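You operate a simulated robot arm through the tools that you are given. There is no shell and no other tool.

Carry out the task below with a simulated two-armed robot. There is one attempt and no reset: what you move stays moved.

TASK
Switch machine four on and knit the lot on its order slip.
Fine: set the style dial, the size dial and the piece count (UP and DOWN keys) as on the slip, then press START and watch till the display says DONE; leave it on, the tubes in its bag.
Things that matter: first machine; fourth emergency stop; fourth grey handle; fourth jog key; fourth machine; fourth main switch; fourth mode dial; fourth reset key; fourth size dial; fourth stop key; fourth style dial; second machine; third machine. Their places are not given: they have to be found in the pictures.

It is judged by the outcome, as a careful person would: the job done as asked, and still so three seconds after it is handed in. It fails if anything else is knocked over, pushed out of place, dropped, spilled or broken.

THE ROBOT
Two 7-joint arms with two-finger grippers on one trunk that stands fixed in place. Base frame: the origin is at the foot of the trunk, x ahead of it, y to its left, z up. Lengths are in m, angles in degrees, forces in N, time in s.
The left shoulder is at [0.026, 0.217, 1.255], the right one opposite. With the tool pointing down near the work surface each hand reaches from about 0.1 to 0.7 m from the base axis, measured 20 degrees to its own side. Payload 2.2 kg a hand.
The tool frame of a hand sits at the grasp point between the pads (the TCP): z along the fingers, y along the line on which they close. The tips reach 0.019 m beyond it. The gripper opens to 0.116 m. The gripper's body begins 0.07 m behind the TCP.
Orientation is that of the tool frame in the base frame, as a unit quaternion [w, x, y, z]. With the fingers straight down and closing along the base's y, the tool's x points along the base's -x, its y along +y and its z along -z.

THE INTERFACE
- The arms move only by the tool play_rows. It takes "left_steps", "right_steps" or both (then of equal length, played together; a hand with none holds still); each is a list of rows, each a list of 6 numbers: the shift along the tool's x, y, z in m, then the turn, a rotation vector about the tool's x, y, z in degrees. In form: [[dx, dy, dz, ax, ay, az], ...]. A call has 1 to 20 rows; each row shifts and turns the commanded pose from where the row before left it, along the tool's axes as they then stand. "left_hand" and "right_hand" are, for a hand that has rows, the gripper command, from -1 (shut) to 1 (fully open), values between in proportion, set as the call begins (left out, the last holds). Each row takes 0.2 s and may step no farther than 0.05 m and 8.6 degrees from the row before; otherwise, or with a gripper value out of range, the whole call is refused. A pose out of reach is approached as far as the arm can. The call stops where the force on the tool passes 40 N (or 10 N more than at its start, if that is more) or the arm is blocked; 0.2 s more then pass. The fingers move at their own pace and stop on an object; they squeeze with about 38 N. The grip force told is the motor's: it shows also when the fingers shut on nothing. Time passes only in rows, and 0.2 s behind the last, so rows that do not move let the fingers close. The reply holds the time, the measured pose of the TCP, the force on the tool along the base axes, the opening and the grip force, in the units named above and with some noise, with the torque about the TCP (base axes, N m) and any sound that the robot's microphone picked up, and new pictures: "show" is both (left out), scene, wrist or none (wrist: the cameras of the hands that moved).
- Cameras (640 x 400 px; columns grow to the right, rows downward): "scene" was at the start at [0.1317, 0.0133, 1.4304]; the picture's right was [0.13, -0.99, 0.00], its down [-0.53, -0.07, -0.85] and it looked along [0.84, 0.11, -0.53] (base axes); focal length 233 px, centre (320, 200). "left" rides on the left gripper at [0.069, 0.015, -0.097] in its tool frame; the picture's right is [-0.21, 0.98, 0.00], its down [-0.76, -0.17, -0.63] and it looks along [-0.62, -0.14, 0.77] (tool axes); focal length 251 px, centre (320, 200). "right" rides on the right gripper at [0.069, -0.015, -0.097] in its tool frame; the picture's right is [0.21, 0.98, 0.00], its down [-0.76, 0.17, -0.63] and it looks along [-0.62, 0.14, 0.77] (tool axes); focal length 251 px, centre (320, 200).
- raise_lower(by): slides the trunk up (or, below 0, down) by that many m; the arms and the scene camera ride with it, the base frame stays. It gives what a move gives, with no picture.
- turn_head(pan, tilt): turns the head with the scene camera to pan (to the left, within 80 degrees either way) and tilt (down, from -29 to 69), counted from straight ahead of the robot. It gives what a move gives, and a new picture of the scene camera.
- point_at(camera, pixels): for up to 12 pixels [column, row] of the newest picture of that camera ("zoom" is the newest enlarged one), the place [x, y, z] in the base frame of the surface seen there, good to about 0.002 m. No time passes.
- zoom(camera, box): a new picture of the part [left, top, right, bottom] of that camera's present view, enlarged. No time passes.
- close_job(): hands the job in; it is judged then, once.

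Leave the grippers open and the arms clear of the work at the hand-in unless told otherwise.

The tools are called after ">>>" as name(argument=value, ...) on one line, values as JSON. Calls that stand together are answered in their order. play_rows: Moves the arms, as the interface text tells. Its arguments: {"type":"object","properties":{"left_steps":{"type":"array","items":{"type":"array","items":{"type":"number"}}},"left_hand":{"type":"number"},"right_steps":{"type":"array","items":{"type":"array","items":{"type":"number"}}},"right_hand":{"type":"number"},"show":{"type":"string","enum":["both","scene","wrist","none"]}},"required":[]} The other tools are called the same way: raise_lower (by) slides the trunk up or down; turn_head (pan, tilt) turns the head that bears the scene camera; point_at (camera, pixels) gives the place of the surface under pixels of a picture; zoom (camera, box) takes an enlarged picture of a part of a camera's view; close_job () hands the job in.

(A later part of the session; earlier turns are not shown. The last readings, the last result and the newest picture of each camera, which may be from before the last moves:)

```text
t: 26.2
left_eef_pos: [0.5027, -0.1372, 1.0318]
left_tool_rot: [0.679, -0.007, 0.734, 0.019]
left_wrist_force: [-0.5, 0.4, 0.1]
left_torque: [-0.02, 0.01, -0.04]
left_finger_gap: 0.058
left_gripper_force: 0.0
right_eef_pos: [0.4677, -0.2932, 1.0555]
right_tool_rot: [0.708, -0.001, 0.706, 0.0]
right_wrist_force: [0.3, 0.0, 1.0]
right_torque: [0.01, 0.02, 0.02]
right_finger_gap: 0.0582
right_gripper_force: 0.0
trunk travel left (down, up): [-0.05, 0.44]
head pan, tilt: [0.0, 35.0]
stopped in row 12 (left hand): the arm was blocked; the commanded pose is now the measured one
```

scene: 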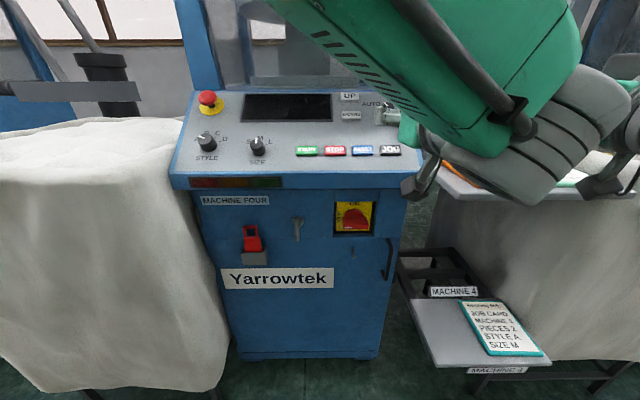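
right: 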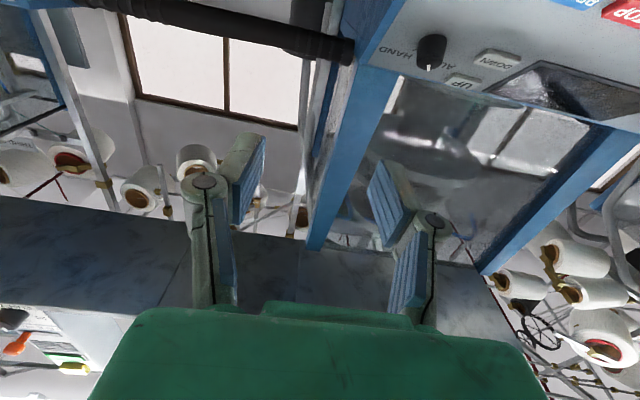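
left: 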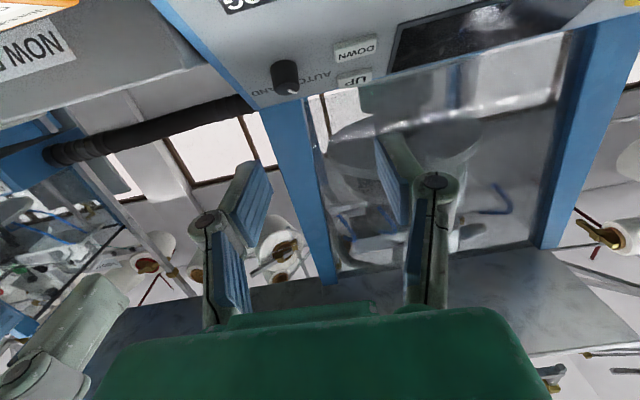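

The left arm is now blocked in an awkward pose, probably against the right arm or the head. I look around before moving anything.

>>> turn_head(pan=-35, tilt=30)

>>> turn_head(pan=-70, tilt=20)

>>> turn_head(pan=0, tilt=0)

```text
t: 27.2
left_eef_pos: [0.5015, -0.1386, 1.0331]
left_tool_rot: [0.68, -0.007, 0.733, 0.017]
left_wrist_force: [-0.6, 0.5, 0.0]
left_torque: [0.01, -0.02, 0.0]
left_finger_gap: 0.058
left_gripper_force: 0.1
right_eef_pos: [0.4689, -0.2936, 1.0546]
right_tool_rot: [0.708, -0.001, 0.706, 0.0]
right_wrist_force: [-0.4, 1.3, 1.1]
right_torque: [0.04, 0.01, 0.01]
right_finger_gap: 0.0578
right_gripper_force: 0.0
trunk travel left (down, up): [-0.05, 0.44]
head pan, tilt: [-35.0, 30.0]
```

scene: 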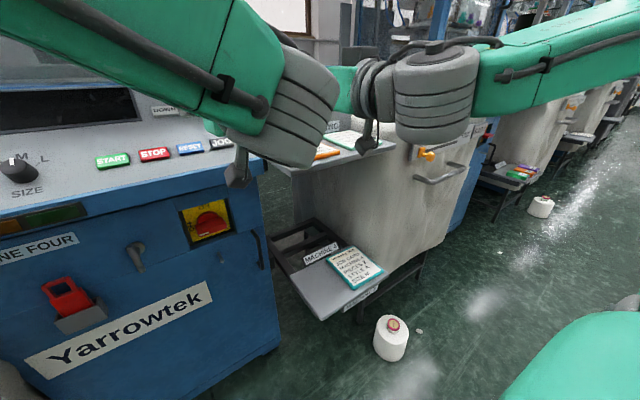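

```text
t: 28.2
left_eef_pos: [0.5016, -0.1383, 1.0343]
left_tool_rot: [0.679, -0.007, 0.733, 0.018]
left_wrist_force: [0.4, 0.3, -0.1]
left_torque: [0.0, 0.0, 0.0]
left_finger_gap: 0.0582
left_gripper_force: 0.0
right_eef_pos: [0.4677, -0.294, 1.0548]
right_tool_rot: [0.708, -0.002, 0.706, 0.001]
right_wrist_force: [0.2, 0.6, 0.2]
right_torque: [0.01, 0.02, 0.02]
right_finger_gap: 0.0582
right_gripper_force: 0.0
trunk travel left (down, up): [-0.05, 0.44]
head pan, tilt: [-70.0, 20.0]
```

scene: 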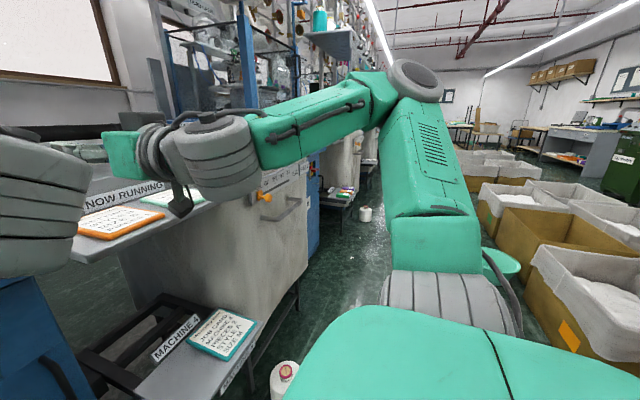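

```text
t: 29.6
left_eef_pos: [0.5017, -0.1368, 1.034]
left_tool_rot: [0.68, -0.007, 0.733, 0.018]
left_wrist_force: [-0.1, 0.7, -0.2]
left_torque: [0.02, 0.0, 0.0]
left_finger_gap: 0.0581
left_gripper_force: 0.0
right_eef_pos: [0.467, -0.294, 1.0543]
right_tool_rot: [0.708, 0.0, 0.706, -0.001]
right_wrist_force: [0.9, 0.4, 0.4]
right_torque: [0.04, -0.01, 0.0]
right_finger_gap: 0.058
right_gripper_force: 0.0
trunk travel left (down, up): [-0.05, 0.44]
head pan, tilt: [0.0, 0.0]
```

scene: 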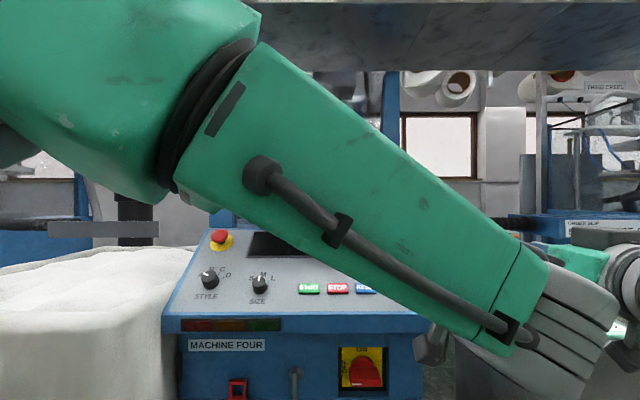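

Nothing on the machine appears touched; the left arm just stands in a flipped posture in front of the head. I move it back to the left in small steps and watch.

>>> play_rows(left_steps=[[0, 0.03, 0, 0, 0, 0], [0, 0.03, 0, 0, 0, 0], [0, 0.03, 0, 0, 0, 0], [0, 0.03, 0, 0, 0, 0]])

```text
t: 30.6
left_eef_pos: [0.4976, -0.0157, 1.0356]
left_tool_rot: [0.68, -0.008, 0.733, 0.018]
left_wrist_force: [-0.2, 0.5, -0.2]
left_torque: [0.02, -0.03, -0.02]
left_finger_gap: 0.0581
left_gripper_force: 0.0
right_eef_pos: [0.4688, -0.2925, 1.0553]
right_tool_rot: [0.709, -0.001, 0.706, -0.001]
right_wrist_force: [-0.4, 0.5, 0.3]
right_torque: [0.0, -0.03, 0.0]
right_finger_gap: 0.0581
right_gripper_force: 0.1
trunk travel left (down, up): [-0.05, 0.44]
head pan, tilt: [0.0, 0.0]
```

scene: 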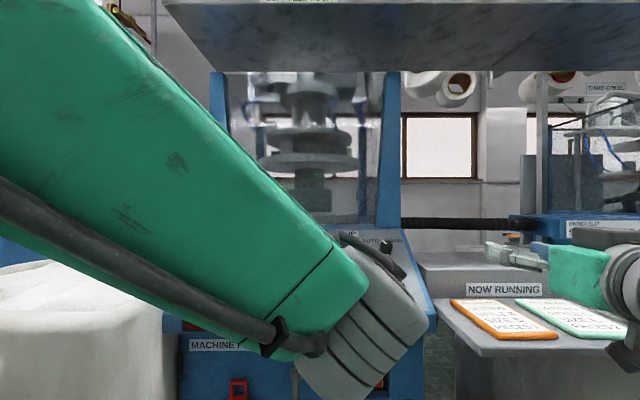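
left: 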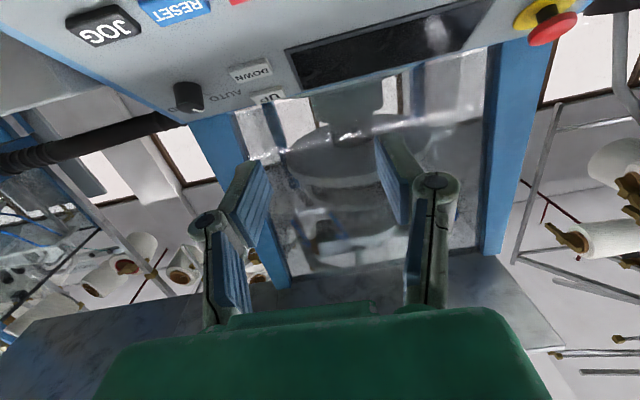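

It moves freely. I continue to the left.

>>> play_rows(left_steps=[[0, 0.04, 0, 0, 0, 0], [0, 0.04, 0, 0, 0, 0], [0, 0.04, 0, 0, 0, 0], [0, 0.04, 0, 0, 0, 0], [0, 0.04, 0, 0, 0, 0]], show="none")

>>> turn_head(pan=0, tilt=35)

>>> turn_head(pan=50, tilt=10)

```text
t: 31.8
left_eef_pos: [0.4896, 0.1857, 1.0357]
left_tool_rot: [0.68, -0.008, 0.733, 0.017]
left_wrist_force: [-0.2, 0.0, 0.5]
left_torque: [-0.03, -0.03, -0.02]
left_finger_gap: 0.058
left_gripper_force: 0.0
right_eef_pos: [0.4672, -0.2906, 1.0558]
right_tool_rot: [0.708, -0.001, 0.706, -0.002]
right_wrist_force: [-0.8, -0.6, 0.6]
right_torque: [0.01, 0.01, 0.02]
right_finger_gap: 0.0579
right_gripper_force: 0.1
trunk travel left (down, up): [-0.05, 0.44]
head pan, tilt: [0.0, 0.0]
```

```text
t: 32.9
left_eef_pos: [0.4912, 0.1822, 1.0378]
left_tool_rot: [0.68, -0.008, 0.733, 0.018]
left_wrist_force: [0.8, -0.4, 0.0]
left_torque: [0.01, -0.02, -0.01]
left_finger_gap: 0.0581
left_gripper_force: 0.1
right_eef_pos: [0.468, -0.2941, 1.054]
right_tool_rot: [0.708, -0.001, 0.706, 0.0]
right_wrist_force: [-0.1, -0.1, -0.3]
right_torque: [0.01, -0.01, -0.02]
right_finger_gap: 0.0581
right_gripper_force: 0.0
trunk travel left (down, up): [-0.05, 0.44]
head pan, tilt: [0.0, 35.0]
```

scene: 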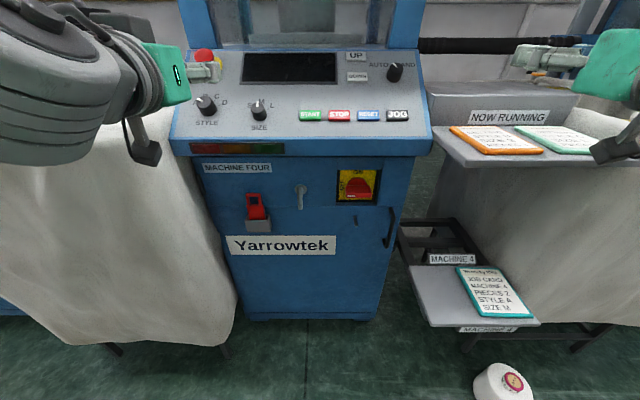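

```text
t: 34.0
left_eef_pos: [0.4904, 0.1818, 1.0362]
left_tool_rot: [0.68, -0.007, 0.733, 0.017]
left_wrist_force: [0.0, 0.4, 0.6]
left_torque: [0.01, -0.03, -0.01]
left_finger_gap: 0.0582
left_gripper_force: 0.1
right_eef_pos: [0.4684, -0.2927, 1.0553]
right_tool_rot: [0.708, -0.001, 0.706, 0.0]
right_wrist_force: [-0.1, 0.4, 0.1]
right_torque: [0.01, 0.0, -0.01]
right_finger_gap: 0.058
right_gripper_force: 0.1
trunk travel left (down, up): [-0.05, 0.44]
head pan, tilt: [50.0, 10.0]
```

scene: 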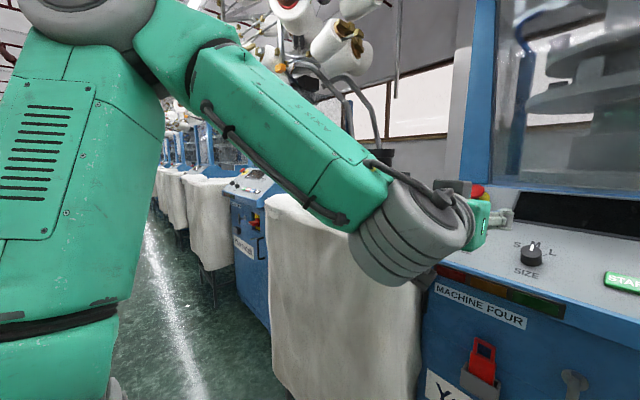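

The view is back to normal, nothing was displaced, and the left arm is in a sane posture. The twist should suit the right arm better (mirror image). I move the right hand to the middle, in free space in front of the panel edge, and test the twist there.

>>> turn_head(pan=-10, tilt=30)

>>> play_rows(right_steps=[[0.03, 0.035, 0, 0, 0, 0], [0.03, 0.035, 0, 0, 0, 0], [0.03, 0.035, 0, 0, 0, 0], [0.03, 0.035, 0, 0, 0, 0], [0.03, 0.035, 0, 0, 0, 0], [0, 0, 0, 0, 0, 0]], show="none")

>>> play_rows(right_steps=[[0, 0, 0, 0, 0, -8.2], [0, 0, 0, 0, 0, -8.2], [0, 0, 0, 0, 0, -8.2], [0, 0, 0, 0, 0, -8.2]])

```text
t: 35.3
left_eef_pos: [0.4904, 0.1823, 1.038]
left_tool_rot: [0.68, -0.008, 0.733, 0.018]
left_wrist_force: [0.2, -0.1, 0.0]
left_torque: [-0.01, 0.0, -0.01]
left_finger_gap: 0.058
left_gripper_force: 0.1
right_eef_pos: [0.4669, -0.2947, 1.055]
right_tool_rot: [0.709, -0.001, 0.705, -0.001]
right_wrist_force: [-0.5, -0.4, 0.9]
right_torque: [0.0, 0.04, 0.02]
right_finger_gap: 0.0581
right_gripper_force: 0.0
trunk travel left (down, up): [-0.05, 0.44]
head pan, tilt: [-10.0, 30.0]
```

scene: 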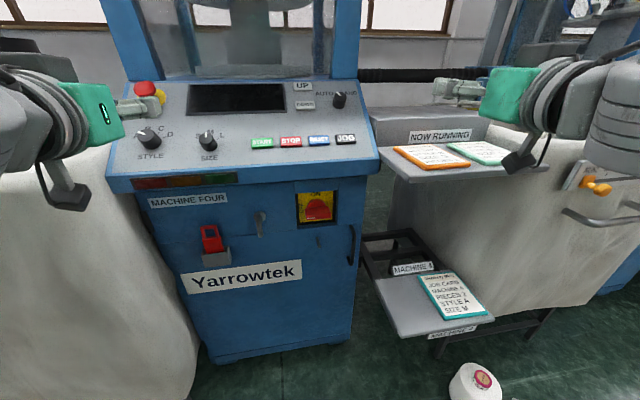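

```text
t: 36.7
left_eef_pos: [0.4889, 0.1849, 1.0378]
left_tool_rot: [0.68, -0.008, 0.733, 0.017]
left_wrist_force: [0.0, -0.2, 0.9]
left_torque: [-0.04, 0.02, 0.02]
left_finger_gap: 0.0581
left_gripper_force: 0.1
right_eef_pos: [0.4809, -0.1142, 0.9098]
right_tool_rot: [0.708, -0.001, 0.706, 0.0]
right_wrist_force: [-0.1, 0.4, -0.2]
right_torque: [-0.02, 0.03, 0.0]
right_finger_gap: 0.058
right_gripper_force: 0.0
right hand out of reach, approached as far as the arm can: row 1, 2
trunk travel left (down, up): [-0.05, 0.44]
head pan, tilt: [-10.0, 30.0]
```

```text
t: 37.7
left_eef_pos: [0.4901, 0.1829, 1.0369]
left_tool_rot: [0.68, -0.008, 0.733, 0.017]
left_wrist_force: [0.8, -0.4, 0.3]
left_torque: [0.02, -0.05, -0.01]
left_finger_gap: 0.0581
left_gripper_force: 0.1
right_eef_pos: [0.4806, -0.116, 0.9094]
right_tool_rot: [0.679, -0.202, 0.676, -0.202]
right_wrist_force: [-0.7, -0.6, 0.0]
right_torque: [0.01, 0.01, 0.01]
right_finger_gap: 0.0578
right_gripper_force: 0.1
trunk travel left (down, up): [-0.05, 0.44]
head pan, tilt: [-10.0, 30.0]
```

scene: 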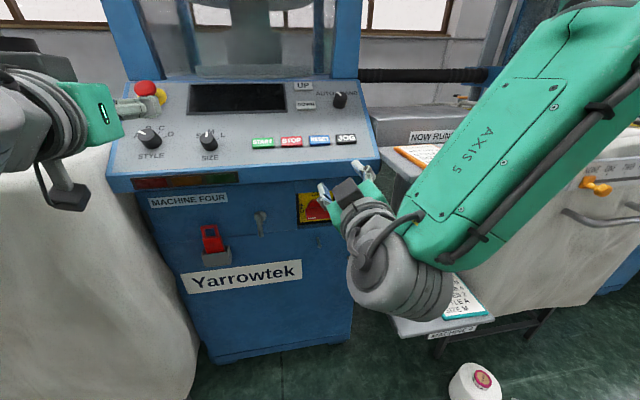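
right: 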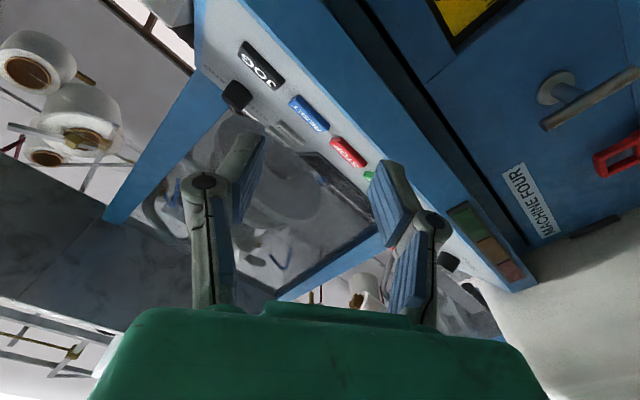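

The −33° twist went well. I continue the twist in small chunks to −90°.

>>> play_rows(right_steps=[[0, 0, 0, 0, 0, -8.2], [0, 0, 0, 0, 0, -8.2], [0, 0, 0, 0, 0, -8.2]], show="none")

>>> play_rows(right_steps=[[0, 0, 0, 0, 0, -8.2], [0, 0, 0, 0, 0, -8.2]], show="none")

>>> play_rows(right_steps=[[0, 0, 0, 0, 0, -8.1], [0, 0, 0, 0, 0, -8.1]])

```text
t: 38.5
left_eef_pos: [0.4907, 0.184, 1.037]
left_tool_rot: [0.681, -0.008, 0.732, 0.017]
left_wrist_force: [0.4, -0.3, 0.9]
left_torque: [-0.03, -0.01, 0.01]
left_finger_gap: 0.0579
left_gripper_force: 0.0
right_eef_pos: [0.4794, -0.1137, 0.91]
right_tool_rot: [0.62, -0.341, 0.618, -0.343]
right_wrist_force: [0.1, 0.2, 0.3]
right_torque: [0.03, -0.03, 0.01]
right_finger_gap: 0.0579
right_gripper_force: 0.0
trunk travel left (down, up): [-0.05, 0.44]
head pan, tilt: [-10.0, 30.0]
```

```text
t: 39.1
left_eef_pos: [0.4914, 0.1854, 1.0357]
left_tool_rot: [0.681, -0.008, 0.732, 0.017]
left_wrist_force: [0.6, 0.2, -0.5]
left_torque: [-0.06, 0.0, -0.02]
left_finger_gap: 0.058
left_gripper_force: 0.1
right_eef_pos: [0.4813, -0.1136, 0.9088]
right_tool_rot: [0.566, -0.425, 0.563, -0.426]
right_wrist_force: [0.9, 0.5, 0.3]
right_torque: [0.04, 0.0, 0.05]
right_finger_gap: 0.0582
right_gripper_force: 0.1
trunk travel left (down, up): [-0.05, 0.44]
head pan, tilt: [-10.0, 30.0]
```

```text
t: 39.7
left_eef_pos: [0.49, 0.184, 1.0376]
left_tool_rot: [0.681, -0.009, 0.732, 0.018]
left_wrist_force: [-0.4, -0.5, -0.4]
left_torque: [0.01, 0.01, -0.01]
left_finger_gap: 0.0579
left_gripper_force: 0.1
right_eef_pos: [0.4814, -0.1141, 0.9108]
right_tool_rot: [-0.499, 0.501, -0.498, 0.502]
right_wrist_force: [0.8, 0.4, 0.5]
right_torque: [-0.01, 0.0, 0.01]
right_finger_gap: 0.058
right_gripper_force: 0.1
trunk travel left (down, up): [-0.05, 0.44]
head pan, tilt: [-10.0, 30.0]
```

scene: 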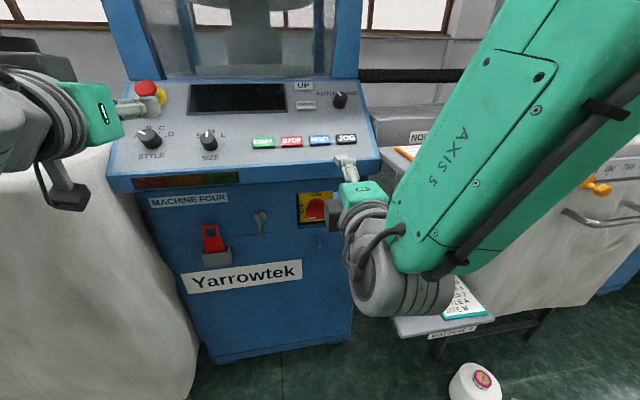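
right: 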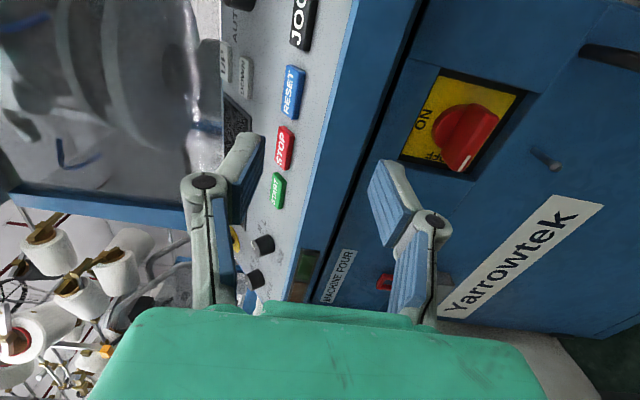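

The hand can twist here. Now lower it in front of the switch (tool +y is base −z now), still at x≈0.48.

>>> play_rows(right_steps=[[-0.004, 0.041, 0, 0, 0, 0], [-0.004, 0.041, 0, 0, 0, 0], [-0.004, 0.041, 0, 0, 0, 0], [-0.004, 0.041, 0, 0, 0, 0], [0, 0, 0, 0, 0, 0]])

>>> point_at(camera="scene", pixels=[[420, 200], [460, 130], [500, 60], [540, 20], [560, 100], [450, 260]])

```text
t: 40.9
left_eef_pos: [0.4906, 0.1854, 1.0364]
left_tool_rot: [0.68, -0.009, 0.733, 0.017]
left_wrist_force: [-0.1, -0.4, 0.3]
left_torque: [-0.03, 0.0, 0.01]
left_finger_gap: 0.058
left_gripper_force: 0.1
right_eef_pos: [0.4853, -0.1077, 0.7519]
right_tool_rot: [0.499, -0.487, 0.512, -0.502]
right_wrist_force: [-0.4, -0.8, 0.1]
right_torque: [-0.04, 0.01, 0.0]
right_finger_gap: 0.0581
right_gripper_force: 0.0
trunk travel left (down, up): [-0.05, 0.44]
head pan, tilt: [-10.0, 30.0]
```

scene: 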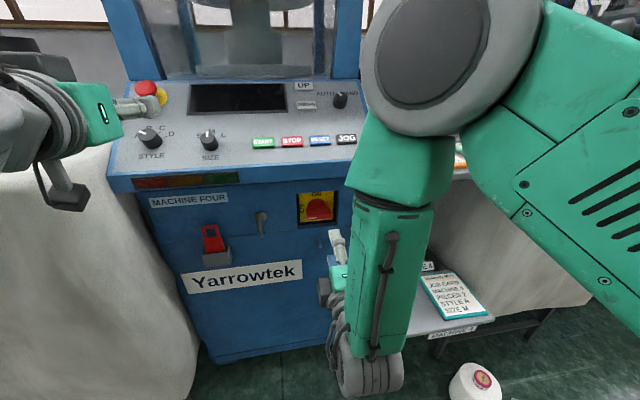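
right: 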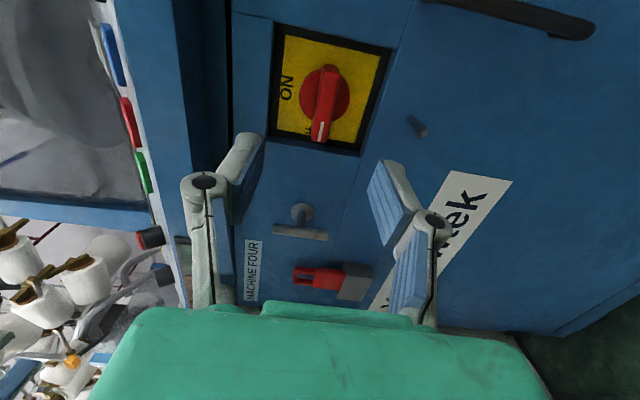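

```text
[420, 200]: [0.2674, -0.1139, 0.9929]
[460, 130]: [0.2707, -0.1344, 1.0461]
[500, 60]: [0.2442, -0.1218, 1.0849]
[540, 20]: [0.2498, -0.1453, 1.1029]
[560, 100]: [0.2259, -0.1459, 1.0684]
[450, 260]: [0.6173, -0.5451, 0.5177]
```

The switch bar is visible in the right wrist picture around (322,100), vertical there, with its white mark at the bottom end (towards OFF). I measure it from here.

>>> point_at(camera="right", pixels=[[324, 75], [322, 100], [320, 130], [312, 130], [330, 130], [315, 100], [332, 100], [345, 95], [285, 40], [375, 60]])

>>> zoom(camera="right", box=[260, 20, 400, 160])

>>> play_rows(right_steps=[[0, 0, 0, 0, 0, 0]], show="none")

```text
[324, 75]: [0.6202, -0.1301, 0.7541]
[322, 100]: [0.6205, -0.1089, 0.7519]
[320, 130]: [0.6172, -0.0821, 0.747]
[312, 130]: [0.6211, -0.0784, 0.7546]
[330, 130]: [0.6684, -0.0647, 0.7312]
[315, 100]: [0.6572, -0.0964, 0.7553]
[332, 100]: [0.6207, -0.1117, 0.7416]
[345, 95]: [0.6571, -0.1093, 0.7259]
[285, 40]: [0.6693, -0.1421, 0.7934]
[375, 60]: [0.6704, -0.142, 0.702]
```

```text
2.86 times, centred on (330, 90) of right
```

zoom: 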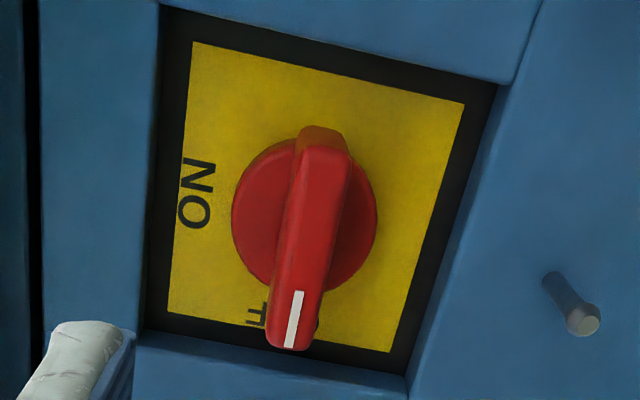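

```text
t: 41.3
left_eef_pos: [0.4905, 0.184, 1.0375]
left_tool_rot: [0.681, -0.008, 0.732, 0.016]
left_wrist_force: [0.4, -0.6, -0.7]
left_torque: [-0.03, -0.04, 0.01]
left_finger_gap: 0.0579
left_gripper_force: 0.1
right_eef_pos: [0.4853, -0.109, 0.7489]
right_tool_rot: [0.497, -0.487, 0.512, -0.503]
right_wrist_force: [-0.6, 0.0, 0.3]
right_torque: [-0.03, 0.02, -0.01]
right_finger_gap: 0.0581
right_gripper_force: 0.0
trunk travel left (down, up): [-0.05, 0.44]
head pan, tilt: [-10.0, 30.0]
```

Bar centre about y −0.099, z 0.746. I go forward 0.12 with a small sideways correction, fingers opened to straddle the bar, then check.

>>> play_rows(right_steps=[[-0.004, 0.001, 0.03, 0, 0, 0], [-0.004, 0.001, 0.03, 0, 0, 0], [-0.003, 0.001, 0.03, 0, 0, 0], [-0.003, 0, 0.03, 0, 0, 0], [0, 0, 0, 0, 0, 0]], right_hand=0.05)

```text
t: 42.5
left_eef_pos: [0.4914, 0.1835, 1.0365]
left_tool_rot: [0.68, -0.008, 0.733, 0.017]
left_wrist_force: [-0.1, 0.5, 0.3]
left_torque: [0.0, -0.01, -0.04]
left_finger_gap: 0.0579
left_gripper_force: 0.0
right_eef_pos: [0.604, -0.0945, 0.7446]
right_tool_rot: [0.499, -0.491, 0.507, -0.502]
right_wrist_force: [0.8, 0.7, -0.5]
right_torque: [0.0, 0.01, -0.01]
right_finger_gap: 0.061
right_gripper_force: 0.0
trunk travel left (down, up): [-0.05, 0.44]
head pan, tilt: [-10.0, 30.0]
```

scene: 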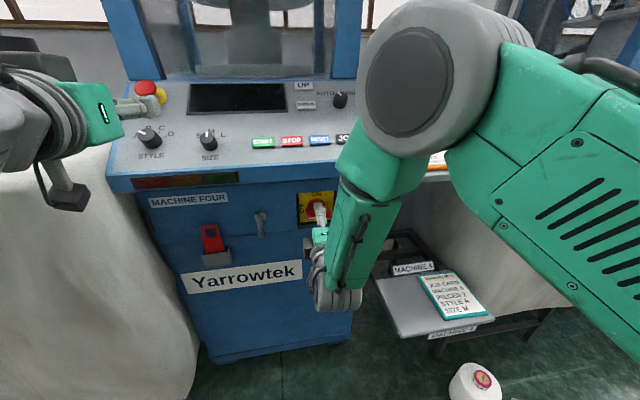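
right: 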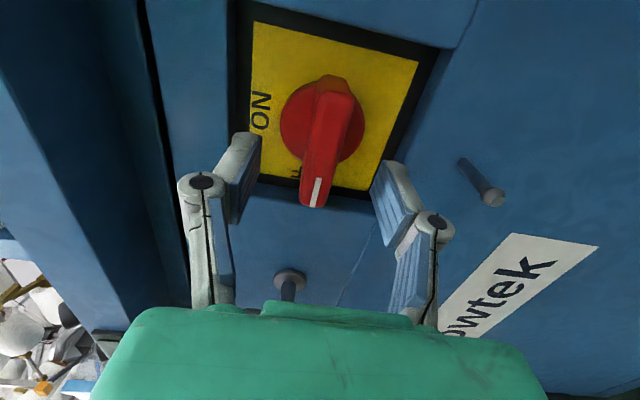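

Good alignment: bar is between the fingers. Forward 24 mm, then close.

>>> play_rows(right_steps=[[0.003, 0, 0.012, 0, 0, 0], [0.001, 0, 0.012, 0, 0, 0], [0, 0, 0, 0, 0, 0]], show="wrist")

>>> play_rows(right_steps=[[0, 0, 0, 0, 0, 0], [0, 0, 0, 0, 0, 0], [0, 0, 0, 0, 0, 0]], right_hand=-1, show="wrist")

```text
t: 43.3
left_eef_pos: [0.4904, 0.1847, 1.0369]
left_tool_rot: [0.681, -0.008, 0.732, 0.017]
left_wrist_force: [-0.6, -0.5, 0.3]
left_torque: [0.0, 0.03, 0.04]
left_finger_gap: 0.0579
left_gripper_force: 0.0
right_eef_pos: [0.6288, -0.0982, 0.7449]
right_tool_rot: [0.497, -0.494, 0.505, -0.503]
right_wrist_force: [0.0, 0.3, 0.6]
right_torque: [0.02, -0.04, -0.03]
right_finger_gap: 0.0609
right_gripper_force: 0.0
trunk travel left (down, up): [-0.05, 0.44]
head pan, tilt: [-10.0, 30.0]
```

right: 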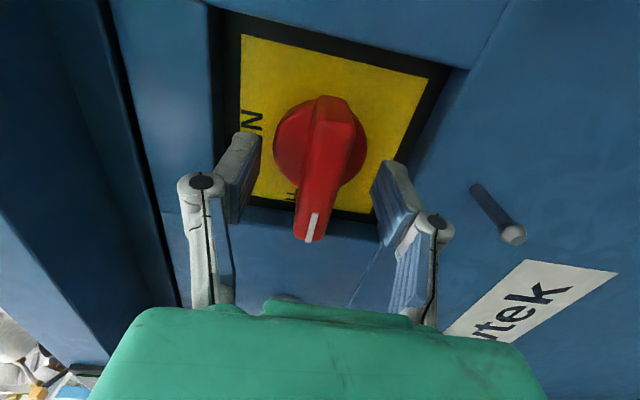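

```text
t: 44.1
left_eef_pos: [0.4901, 0.1843, 1.0369]
left_tool_rot: [0.68, -0.008, 0.733, 0.017]
left_wrist_force: [-0.1, -0.2, 0.3]
left_torque: [0.01, 0.03, 0.0]
left_finger_gap: 0.0582
left_gripper_force: 0.1
right_eef_pos: [0.6277, -0.0993, 0.7457]
right_tool_rot: [-0.498, 0.494, -0.504, 0.504]
right_wrist_force: [3.1, 0.8, 6.9]
right_torque: [0.0, -0.2, -1.06]
right_finger_gap: 0.018
right_gripper_force: 43.2
trunk travel left (down, up): [-0.05, 0.44]
head pan, tilt: [-10.0, 30.0]
```

right: 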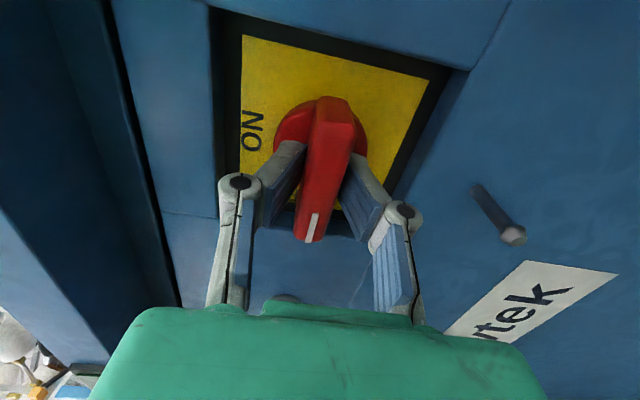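

Gripped (18 mm). Now twist clockwise (+ about tool z), first 45°.

>>> play_rows(right_steps=[[0, 0, 0, 0, 0, 5], [0, 0, 0, 0, 0, 8], [0, 0, 0, 0, 0, 8], [0, 0, 0, 0, 0, 8], [0, 0, 0, 0, 0, 8], [0, 0, 0, 0, 0, 8]])

```text
t: 45.0
left_eef_pos: [0.4871, 0.1897, 1.0368]
left_tool_rot: [0.681, -0.011, 0.732, 0.018]
left_wrist_force: [0.1, 1.0, 0.2]
left_torque: [0.02, -0.03, 0.01]
left_finger_gap: 0.058
left_gripper_force: 0.1
right_eef_pos: [0.6255, -0.0962, 0.7467]
right_tool_rot: [0.584, -0.387, 0.588, -0.405]
right_wrist_force: [-0.7, -33.9, -3.9]
right_torque: [-0.09, -0.07, -0.26]
right_finger_gap: 0.0183
right_gripper_force: 43.6
trunk travel left (down, up): [-0.05, 0.44]
head pan, tilt: [-10.0, 30.0]
stopped in row 4 (right hand): the force on the tool passed its limit at 41 N (the readings are from after the stop); the commanded pose is now the measured one
```

scene: 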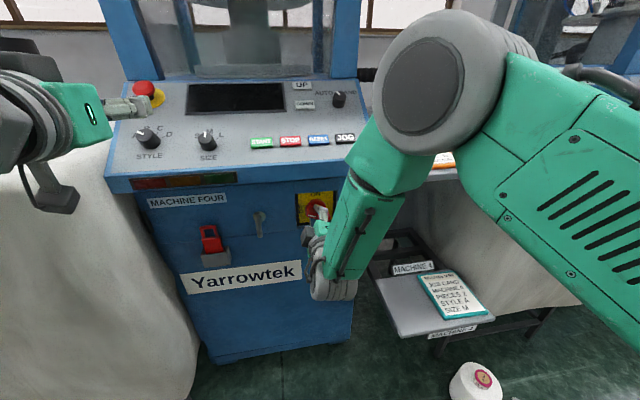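
right: 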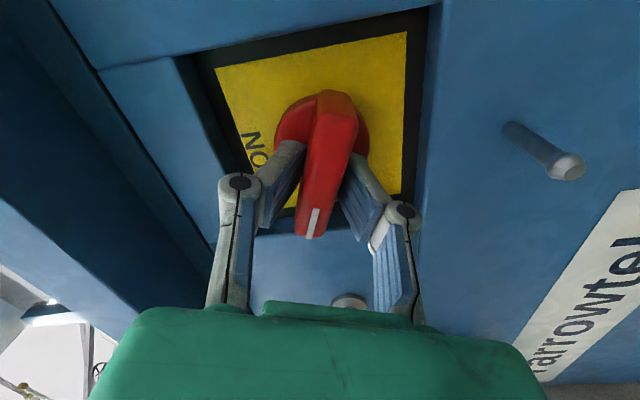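

It turned about 22°, then a sideways force (−34 N in y) built up: the hand's turning centre is a bit off to the left. I shift 3 mm to base −y and read the force.

>>> play_rows(right_steps=[[0.0028, -0.0011, 0, 0, 0, 0], [0, 0, 0, 0, 0, 0]], show="none")

```text
t: 45.6
left_eef_pos: [0.4873, 0.1871, 1.0377]
left_tool_rot: [0.681, -0.01, 0.732, 0.018]
left_wrist_force: [0.8, 0.0, -0.4]
left_torque: [-0.01, -0.01, 0.02]
left_finger_gap: 0.0579
left_gripper_force: 0.0
right_eef_pos: [0.625, -0.0946, 0.7464]
right_tool_rot: [0.587, -0.389, 0.586, -0.4]
right_wrist_force: [2.1, -18.3, -2.9]
right_torque: [-0.07, 0.23, -0.71]
right_finger_gap: 0.0182
right_gripper_force: 43.3
trunk travel left (down, up): [-0.05, 0.44]
head pan, tilt: [-10.0, 30.0]
```

>>> play_rows(right_steps=[[0.0028, -0.0011, 0, 0, 0, 0], [0, 0, 0, 0, 0, 0]], show="scene")

```text
t: 46.2
left_eef_pos: [0.4884, 0.1881, 1.0367]
left_tool_rot: [0.681, -0.01, 0.732, 0.017]
left_wrist_force: [0.3, -0.3, -0.1]
left_torque: [-0.05, 0.02, 0.03]
left_finger_gap: 0.058
left_gripper_force: 0.0
right_eef_pos: [0.6244, -0.0972, 0.7466]
right_tool_rot: [0.588, -0.391, 0.585, -0.399]
right_wrist_force: [4.3, -7.3, -2.7]
right_torque: [-0.03, 0.37, -1.05]
right_finger_gap: 0.0183
right_gripper_force: 43.6
trunk travel left (down, up): [-0.05, 0.44]
head pan, tilt: [-10.0, 30.0]
```

scene: 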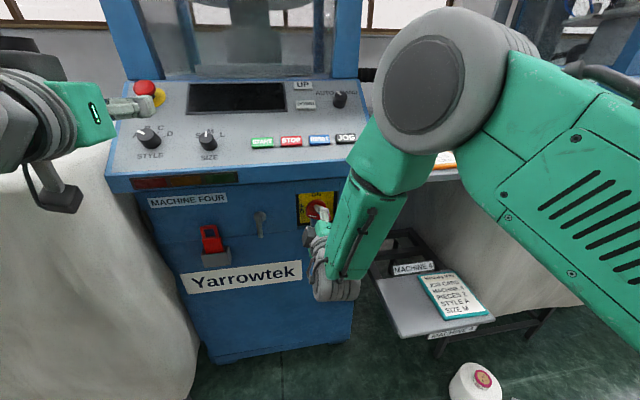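

Force is down to 7 N. Continue the twist in small chunks.

>>> play_rows(right_steps=[[0, 0, 0, 0, 0, 6], [0, 0, 0, 0, 0, 6], [0, 0, 0, 0, 0, 6], [0, 0, 0, 0, 0, 0]], show="wrist")

```text
t: 47.2
left_eef_pos: [0.4871, 0.1888, 1.037]
left_tool_rot: [0.681, -0.009, 0.732, 0.016]
left_wrist_force: [0.3, 0.8, -0.4]
left_torque: [-0.01, -0.01, -0.01]
left_finger_gap: 0.0584
left_gripper_force: 0.0
right_eef_pos: [0.6255, -0.0967, 0.747]
right_tool_rot: [0.644, -0.292, 0.639, -0.303]
right_wrist_force: [3.2, -5.5, 2.8]
right_torque: [-0.04, 0.65, -0.94]
right_finger_gap: 0.018
right_gripper_force: 43.4
trunk travel left (down, up): [-0.05, 0.44]
head pan, tilt: [-10.0, 30.0]
```

right: 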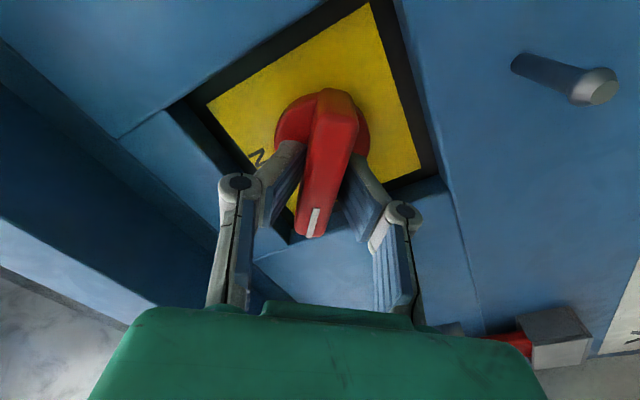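

Good, about 40° turned, forces small. Continue.

>>> play_rows(right_steps=[[0, 0, 0, 0, 0, 6], [0, 0, 0, 0, 0, 6], [0, 0, 0, 0, 0, 6], [0, 0, 0, 0, 0, 6], [0, 0, 0, 0, 0, 0]], show="wrist")

```text
t: 48.4
left_eef_pos: [0.4869, 0.1878, 1.0388]
left_tool_rot: [0.682, -0.01, 0.731, 0.017]
left_wrist_force: [-0.3, 0.5, 0.0]
left_torque: [-0.02, -0.04, 0.0]
left_finger_gap: 0.0577
left_gripper_force: 0.0
right_eef_pos: [0.6259, -0.0982, 0.7484]
right_tool_rot: [0.694, -0.152, 0.685, -0.163]
right_wrist_force: [2.8, -13.3, 17.0]
right_torque: [-0.04, 0.15, -0.53]
right_finger_gap: 0.0183
right_gripper_force: 43.6
trunk travel left (down, up): [-0.05, 0.44]
head pan, tilt: [-10.0, 30.0]
```

right: 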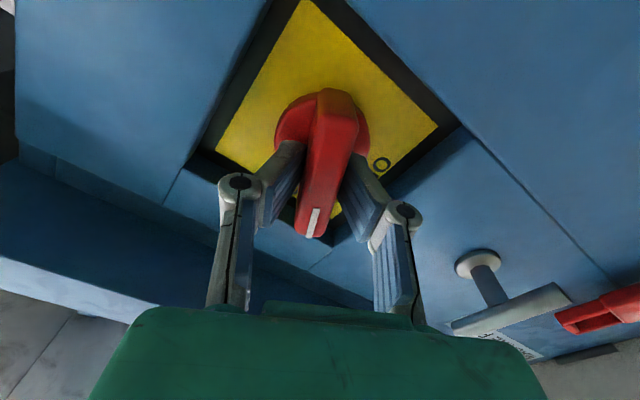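

About 64° turned. I relieve the side force (3 mm up, 2 mm right) and continue.

>>> play_rows(right_steps=[[-0.0018, -0.0031, 0, 0, 0, 0], [0, 0, 0, 0, 0, 6], [0, 0, 0, 0, 0, 6], [0, 0, 0, 0, 0, 0]], show="wrist")

```text
t: 49.4
left_eef_pos: [0.4872, 0.1881, 1.0371]
left_tool_rot: [0.68, -0.01, 0.733, 0.017]
left_wrist_force: [0.2, 0.4, 0.5]
left_torque: [0.0, 0.0, 0.04]
left_finger_gap: 0.0579
left_gripper_force: 0.1
right_eef_pos: [0.624, -0.0984, 0.7501]
right_tool_rot: [0.704, -0.082, 0.699, -0.089]
right_wrist_force: [2.3, -8.9, 3.3]
right_torque: [0.03, 0.4, -0.18]
right_finger_gap: 0.0179
right_gripper_force: 43.0
trunk travel left (down, up): [-0.05, 0.44]
head pan, tilt: [-10.0, 30.0]
```

right: 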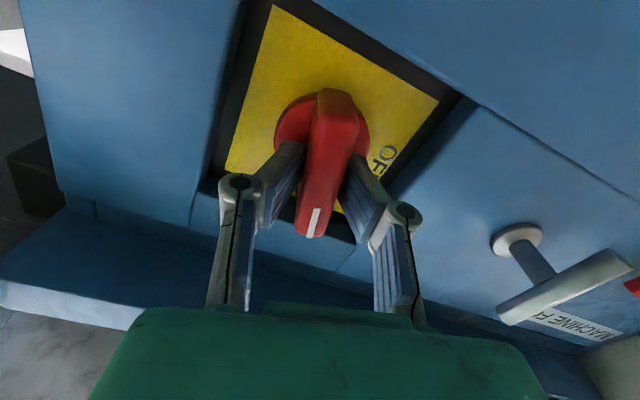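

About 14° remain. Continue.

>>> play_rows(right_steps=[[0, -0.001, 0, 0, 0, 5], [0, 0, 0, 0, 0, 5], [0, 0, 0, 0, 0, 4], [0, 0, 0, 0, 0, 0]])

```text
t: 50.4
left_eef_pos: [0.4879, 0.1883, 1.0366]
left_tool_rot: [0.681, -0.009, 0.732, 0.016]
left_wrist_force: [0.6, 0.3, -0.1]
left_torque: [0.02, 0.0, -0.05]
left_finger_gap: 0.058
left_gripper_force: 0.1
right_eef_pos: [0.6249, -0.0999, 0.7493]
right_tool_rot: [0.71, 0.004, 0.704, -0.002]
right_wrist_force: [1.0, -5.7, -6.0]
right_torque: [-0.14, 0.19, 0.03]
right_finger_gap: 0.018
right_gripper_force: 43.1
trunk travel left (down, up): [-0.05, 0.44]
head pan, tilt: [-10.0, 30.0]
```

scene: 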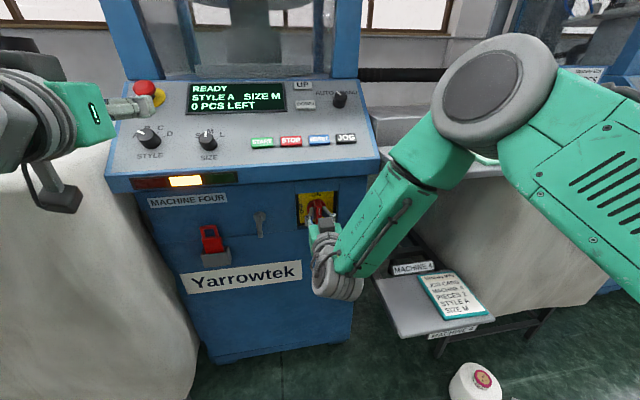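
right: 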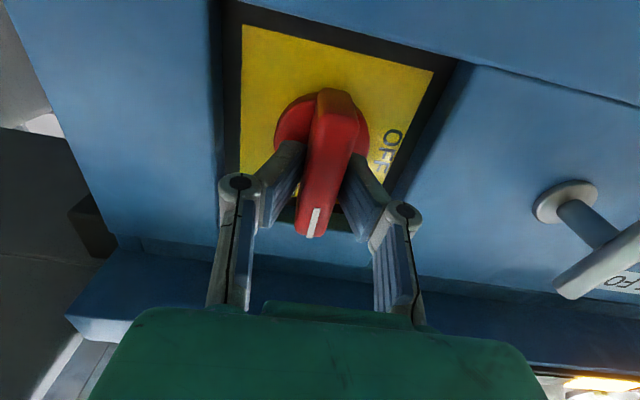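

The machine is on: "READY / STYLE A SIZE M / 0 PCS LEFT". I release the switch and back straight out.

>>> play_rows(right_steps=[[0, 0, 0, 0, 0, 0], [0, 0, 0, 0, 0, 0], [0, 0, -0.02, 0, 0, 0], [0, 0, -0.03, 0, 0, 0], [0, 0, -0.03, 0, 0, 0], [0, 0, -0.03, 0, 0, 0], [0, 0, -0.03, 0, 0, 0], [0, 0, 0, 0, 0, 0]], right_hand=0.1)

>>> zoom(camera="scene", box=[100, 60, 380, 240])

```text
t: 52.2
left_eef_pos: [0.4875, 0.1885, 1.0368]
left_tool_rot: [0.681, -0.01, 0.732, 0.016]
left_wrist_force: [-0.8, 0.6, 0.4]
left_torque: [-0.01, -0.01, 0.03]
left_finger_gap: 0.058
left_gripper_force: 0.1
right_eef_pos: [0.483, -0.0954, 0.7485]
right_tool_rot: [0.711, 0.004, 0.703, -0.004]
right_wrist_force: [0.0, -0.6, 0.2]
right_torque: [-0.01, -0.02, 0.0]
right_finger_gap: 0.0637
right_gripper_force: 0.1
trunk travel left (down, up): [-0.05, 0.44]
head pan, tilt: [-10.0, 30.0]
```

scene: 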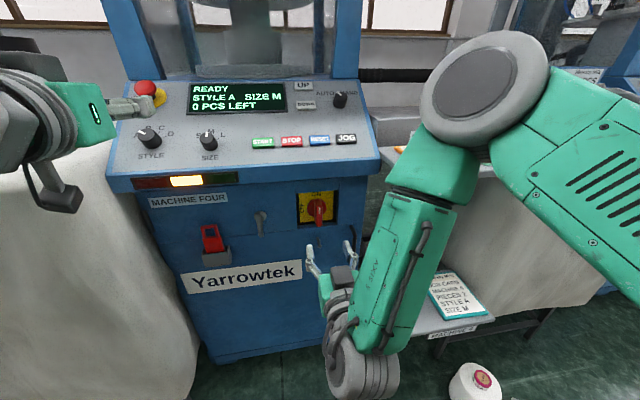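
right: 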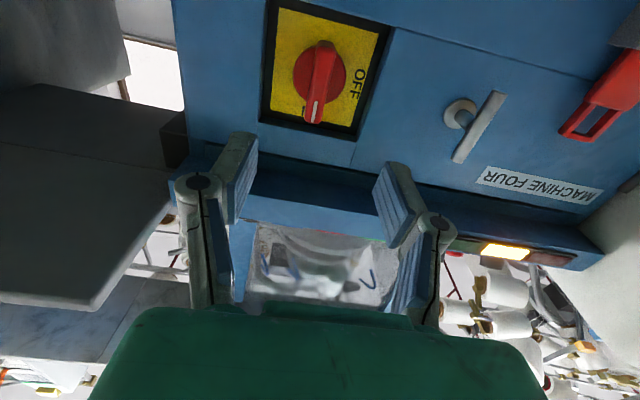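

```text
2.22 times, centred on (240, 150) of scene
```

zoom: 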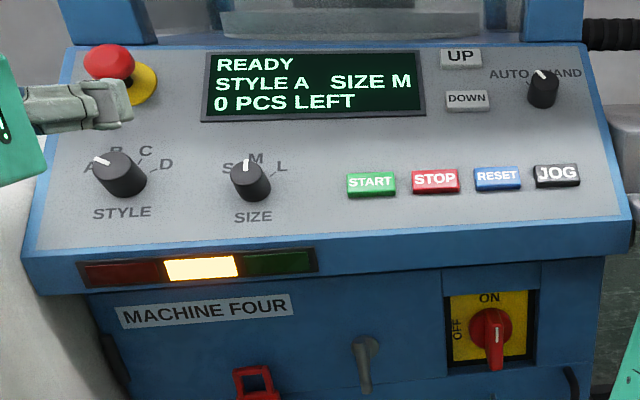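

The switch is fully at ON, amber lamp lit. Now I raise the trunk 0.28 for panel work; both hands are at x≈0.49, clear of the panel edge (x≈0.60).

>>> raise_lower(by=0.28)

>>> turn_head(pan=0, tilt=40)

```text
t: 55.0
left_eef_pos: [0.4882, 0.1898, 1.3176]
left_tool_rot: [0.681, -0.01, 0.732, 0.016]
left_wrist_force: [-0.2, 0.8, -0.1]
left_torque: [0.0, -0.02, 0.01]
left_finger_gap: 0.0577
left_gripper_force: 0.1
right_eef_pos: [0.483, -0.097, 1.029]
right_tool_rot: [0.711, 0.005, 0.703, -0.004]
right_wrist_force: [-0.7, 1.0, -0.3]
right_torque: [-0.01, 0.01, 0.04]
right_finger_gap: 0.064
right_gripper_force: 0.0
trunk travel left (down, up): [-0.33, 0.16]
head pan, tilt: [-10.0, 30.0]
```

```text
t: 55.8
left_eef_pos: [0.4882, 0.1898, 1.3178]
left_tool_rot: [0.681, -0.01, 0.732, 0.016]
left_wrist_force: [-0.9, -0.3, -0.2]
left_torque: [-0.03, 0.0, 0.02]
left_finger_gap: 0.0579
left_gripper_force: 0.0
right_eef_pos: [0.4832, -0.0974, 1.0286]
right_tool_rot: [0.711, 0.004, 0.703, -0.004]
right_wrist_force: [-0.2, -0.8, -0.4]
right_torque: [0.0, 0.0, 0.01]
right_finger_gap: 0.0639
right_gripper_force: 0.0
trunk travel left (down, up): [-0.33, 0.16]
head pan, tilt: [0.0, 40.0]
```

scene: 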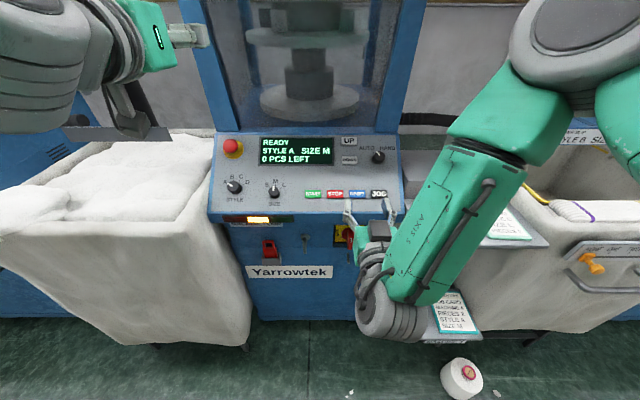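

Now I tilt both hands to be square to the panel (38° from vertical): the left turns down 48°, the right rises and turns down 48°.

>>> play_rows(left_steps=[[0, 0, 0, 2.1, 8, 0], [0, 0, 0, 0, 8, 0], [0, 0, 0, 0, 8, 0], [0, 0, 0, 0, 8, 0], [0, 0, 0, 0, 8, 0], [0, 0, 0, 0, 8, 0], [0, 0, 0, 0, 0, 0]], right_steps=[[-0.03, -0.02, -0.01, 0, 0, 0], [-0.03, -0.02, -0.01, 0, 8.3, 0], [-0.03, -0.02, -0.01, 0, 8.3, 0], [-0.03, 0, -0.01, 0, 8.3, 0], [-0.03, 0, -0.01, 0, 8.3, 0], [0, 0, 0, 0, 8.3, 0], [0, 0, 0, 0, 8.3, 0]])

```text
t: 57.4
left_eef_pos: [0.4865, 0.1894, 1.3175]
left_tool_rot: [0.324, 0.001, 0.946, 0.002]
left_wrist_force: [0.2, -0.1, -0.8]
left_torque: [0.0, -0.02, -0.01]
left_finger_gap: 0.0579
left_gripper_force: 0.1
right_eef_pos: [0.465, -0.153, 1.1833]
right_tool_rot: [0.349, 0.004, 0.937, 0.0]
right_wrist_force: [-0.8, 0.4, -1.6]
right_torque: [0.0, -0.02, 0.02]
right_finger_gap: 0.0638
right_gripper_force: 0.1
right hand out of reach, approached as far as the arm can: row 3
trunk travel left (down, up): [-0.33, 0.16]
head pan, tilt: [0.0, 40.0]
```

scene: 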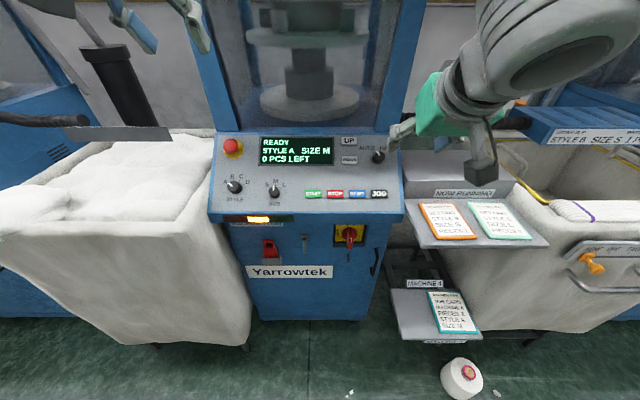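
right: 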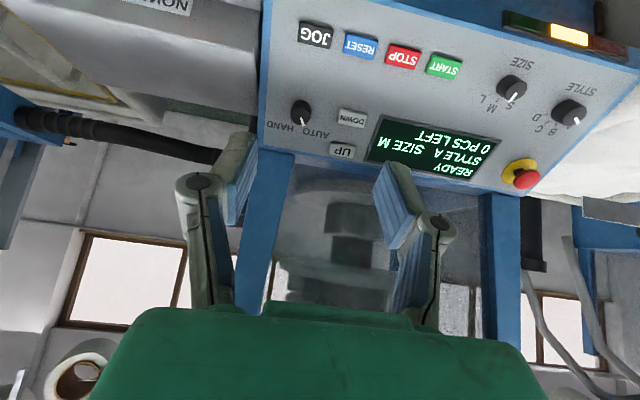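
left: 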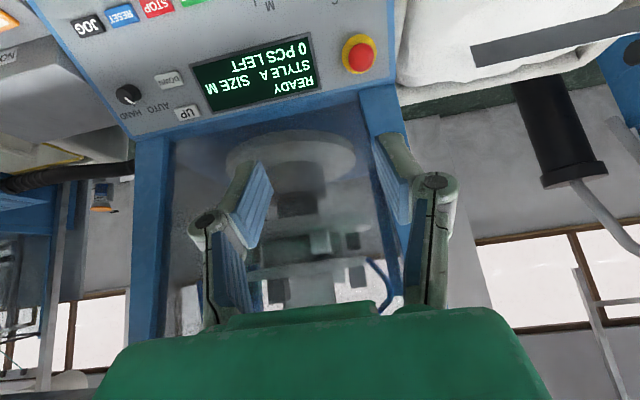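

Now I measure the dials, keys and panel in the scene picture again, in an enlarged view.

>>> zoom(camera="scene", box=[210, 125, 410, 225])

```text
3.20 times, centred on (310, 175) of scene
```

zoom: 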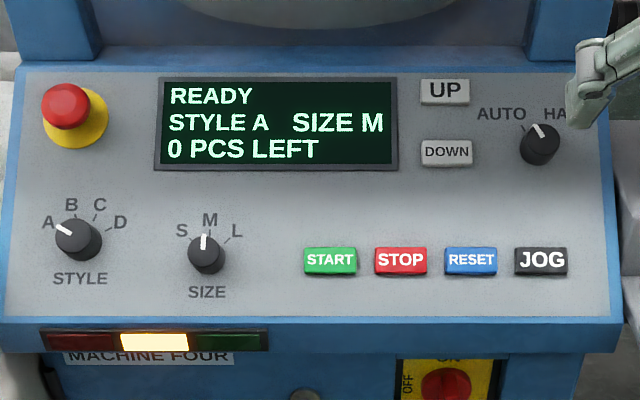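

>>> point_at(camera="zoom", pixels=[[75, 233], [66, 230], [88, 235], [206, 250], [195, 250], [217, 250], [120, 280], [250, 285], [446, 91], [447, 152], [329, 260], [400, 290]])

>>> point_at(camera="zoom", pixels=[[140, 100], [140, 200], [270, 200], [460, 200], [300, 300], [30, 300], [600, 300], [540, 135], [329, 246], [329, 272], [304, 260], [355, 260]])

```text
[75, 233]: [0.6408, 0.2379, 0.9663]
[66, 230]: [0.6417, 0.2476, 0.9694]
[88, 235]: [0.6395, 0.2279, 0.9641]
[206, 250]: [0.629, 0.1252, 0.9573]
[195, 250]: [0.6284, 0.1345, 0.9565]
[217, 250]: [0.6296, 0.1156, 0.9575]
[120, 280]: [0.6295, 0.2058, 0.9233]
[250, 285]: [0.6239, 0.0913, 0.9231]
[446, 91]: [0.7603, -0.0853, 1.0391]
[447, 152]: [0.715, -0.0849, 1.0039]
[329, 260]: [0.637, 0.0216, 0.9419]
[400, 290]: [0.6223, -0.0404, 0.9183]
```

```text
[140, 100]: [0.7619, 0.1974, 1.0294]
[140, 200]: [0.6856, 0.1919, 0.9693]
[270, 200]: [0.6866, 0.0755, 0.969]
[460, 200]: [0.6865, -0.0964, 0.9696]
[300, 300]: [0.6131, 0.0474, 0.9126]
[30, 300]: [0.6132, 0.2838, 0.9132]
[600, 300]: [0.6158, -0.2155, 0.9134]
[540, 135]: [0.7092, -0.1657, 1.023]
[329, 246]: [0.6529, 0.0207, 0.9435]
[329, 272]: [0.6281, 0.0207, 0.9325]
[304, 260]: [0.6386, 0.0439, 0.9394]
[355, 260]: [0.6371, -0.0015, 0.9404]
```

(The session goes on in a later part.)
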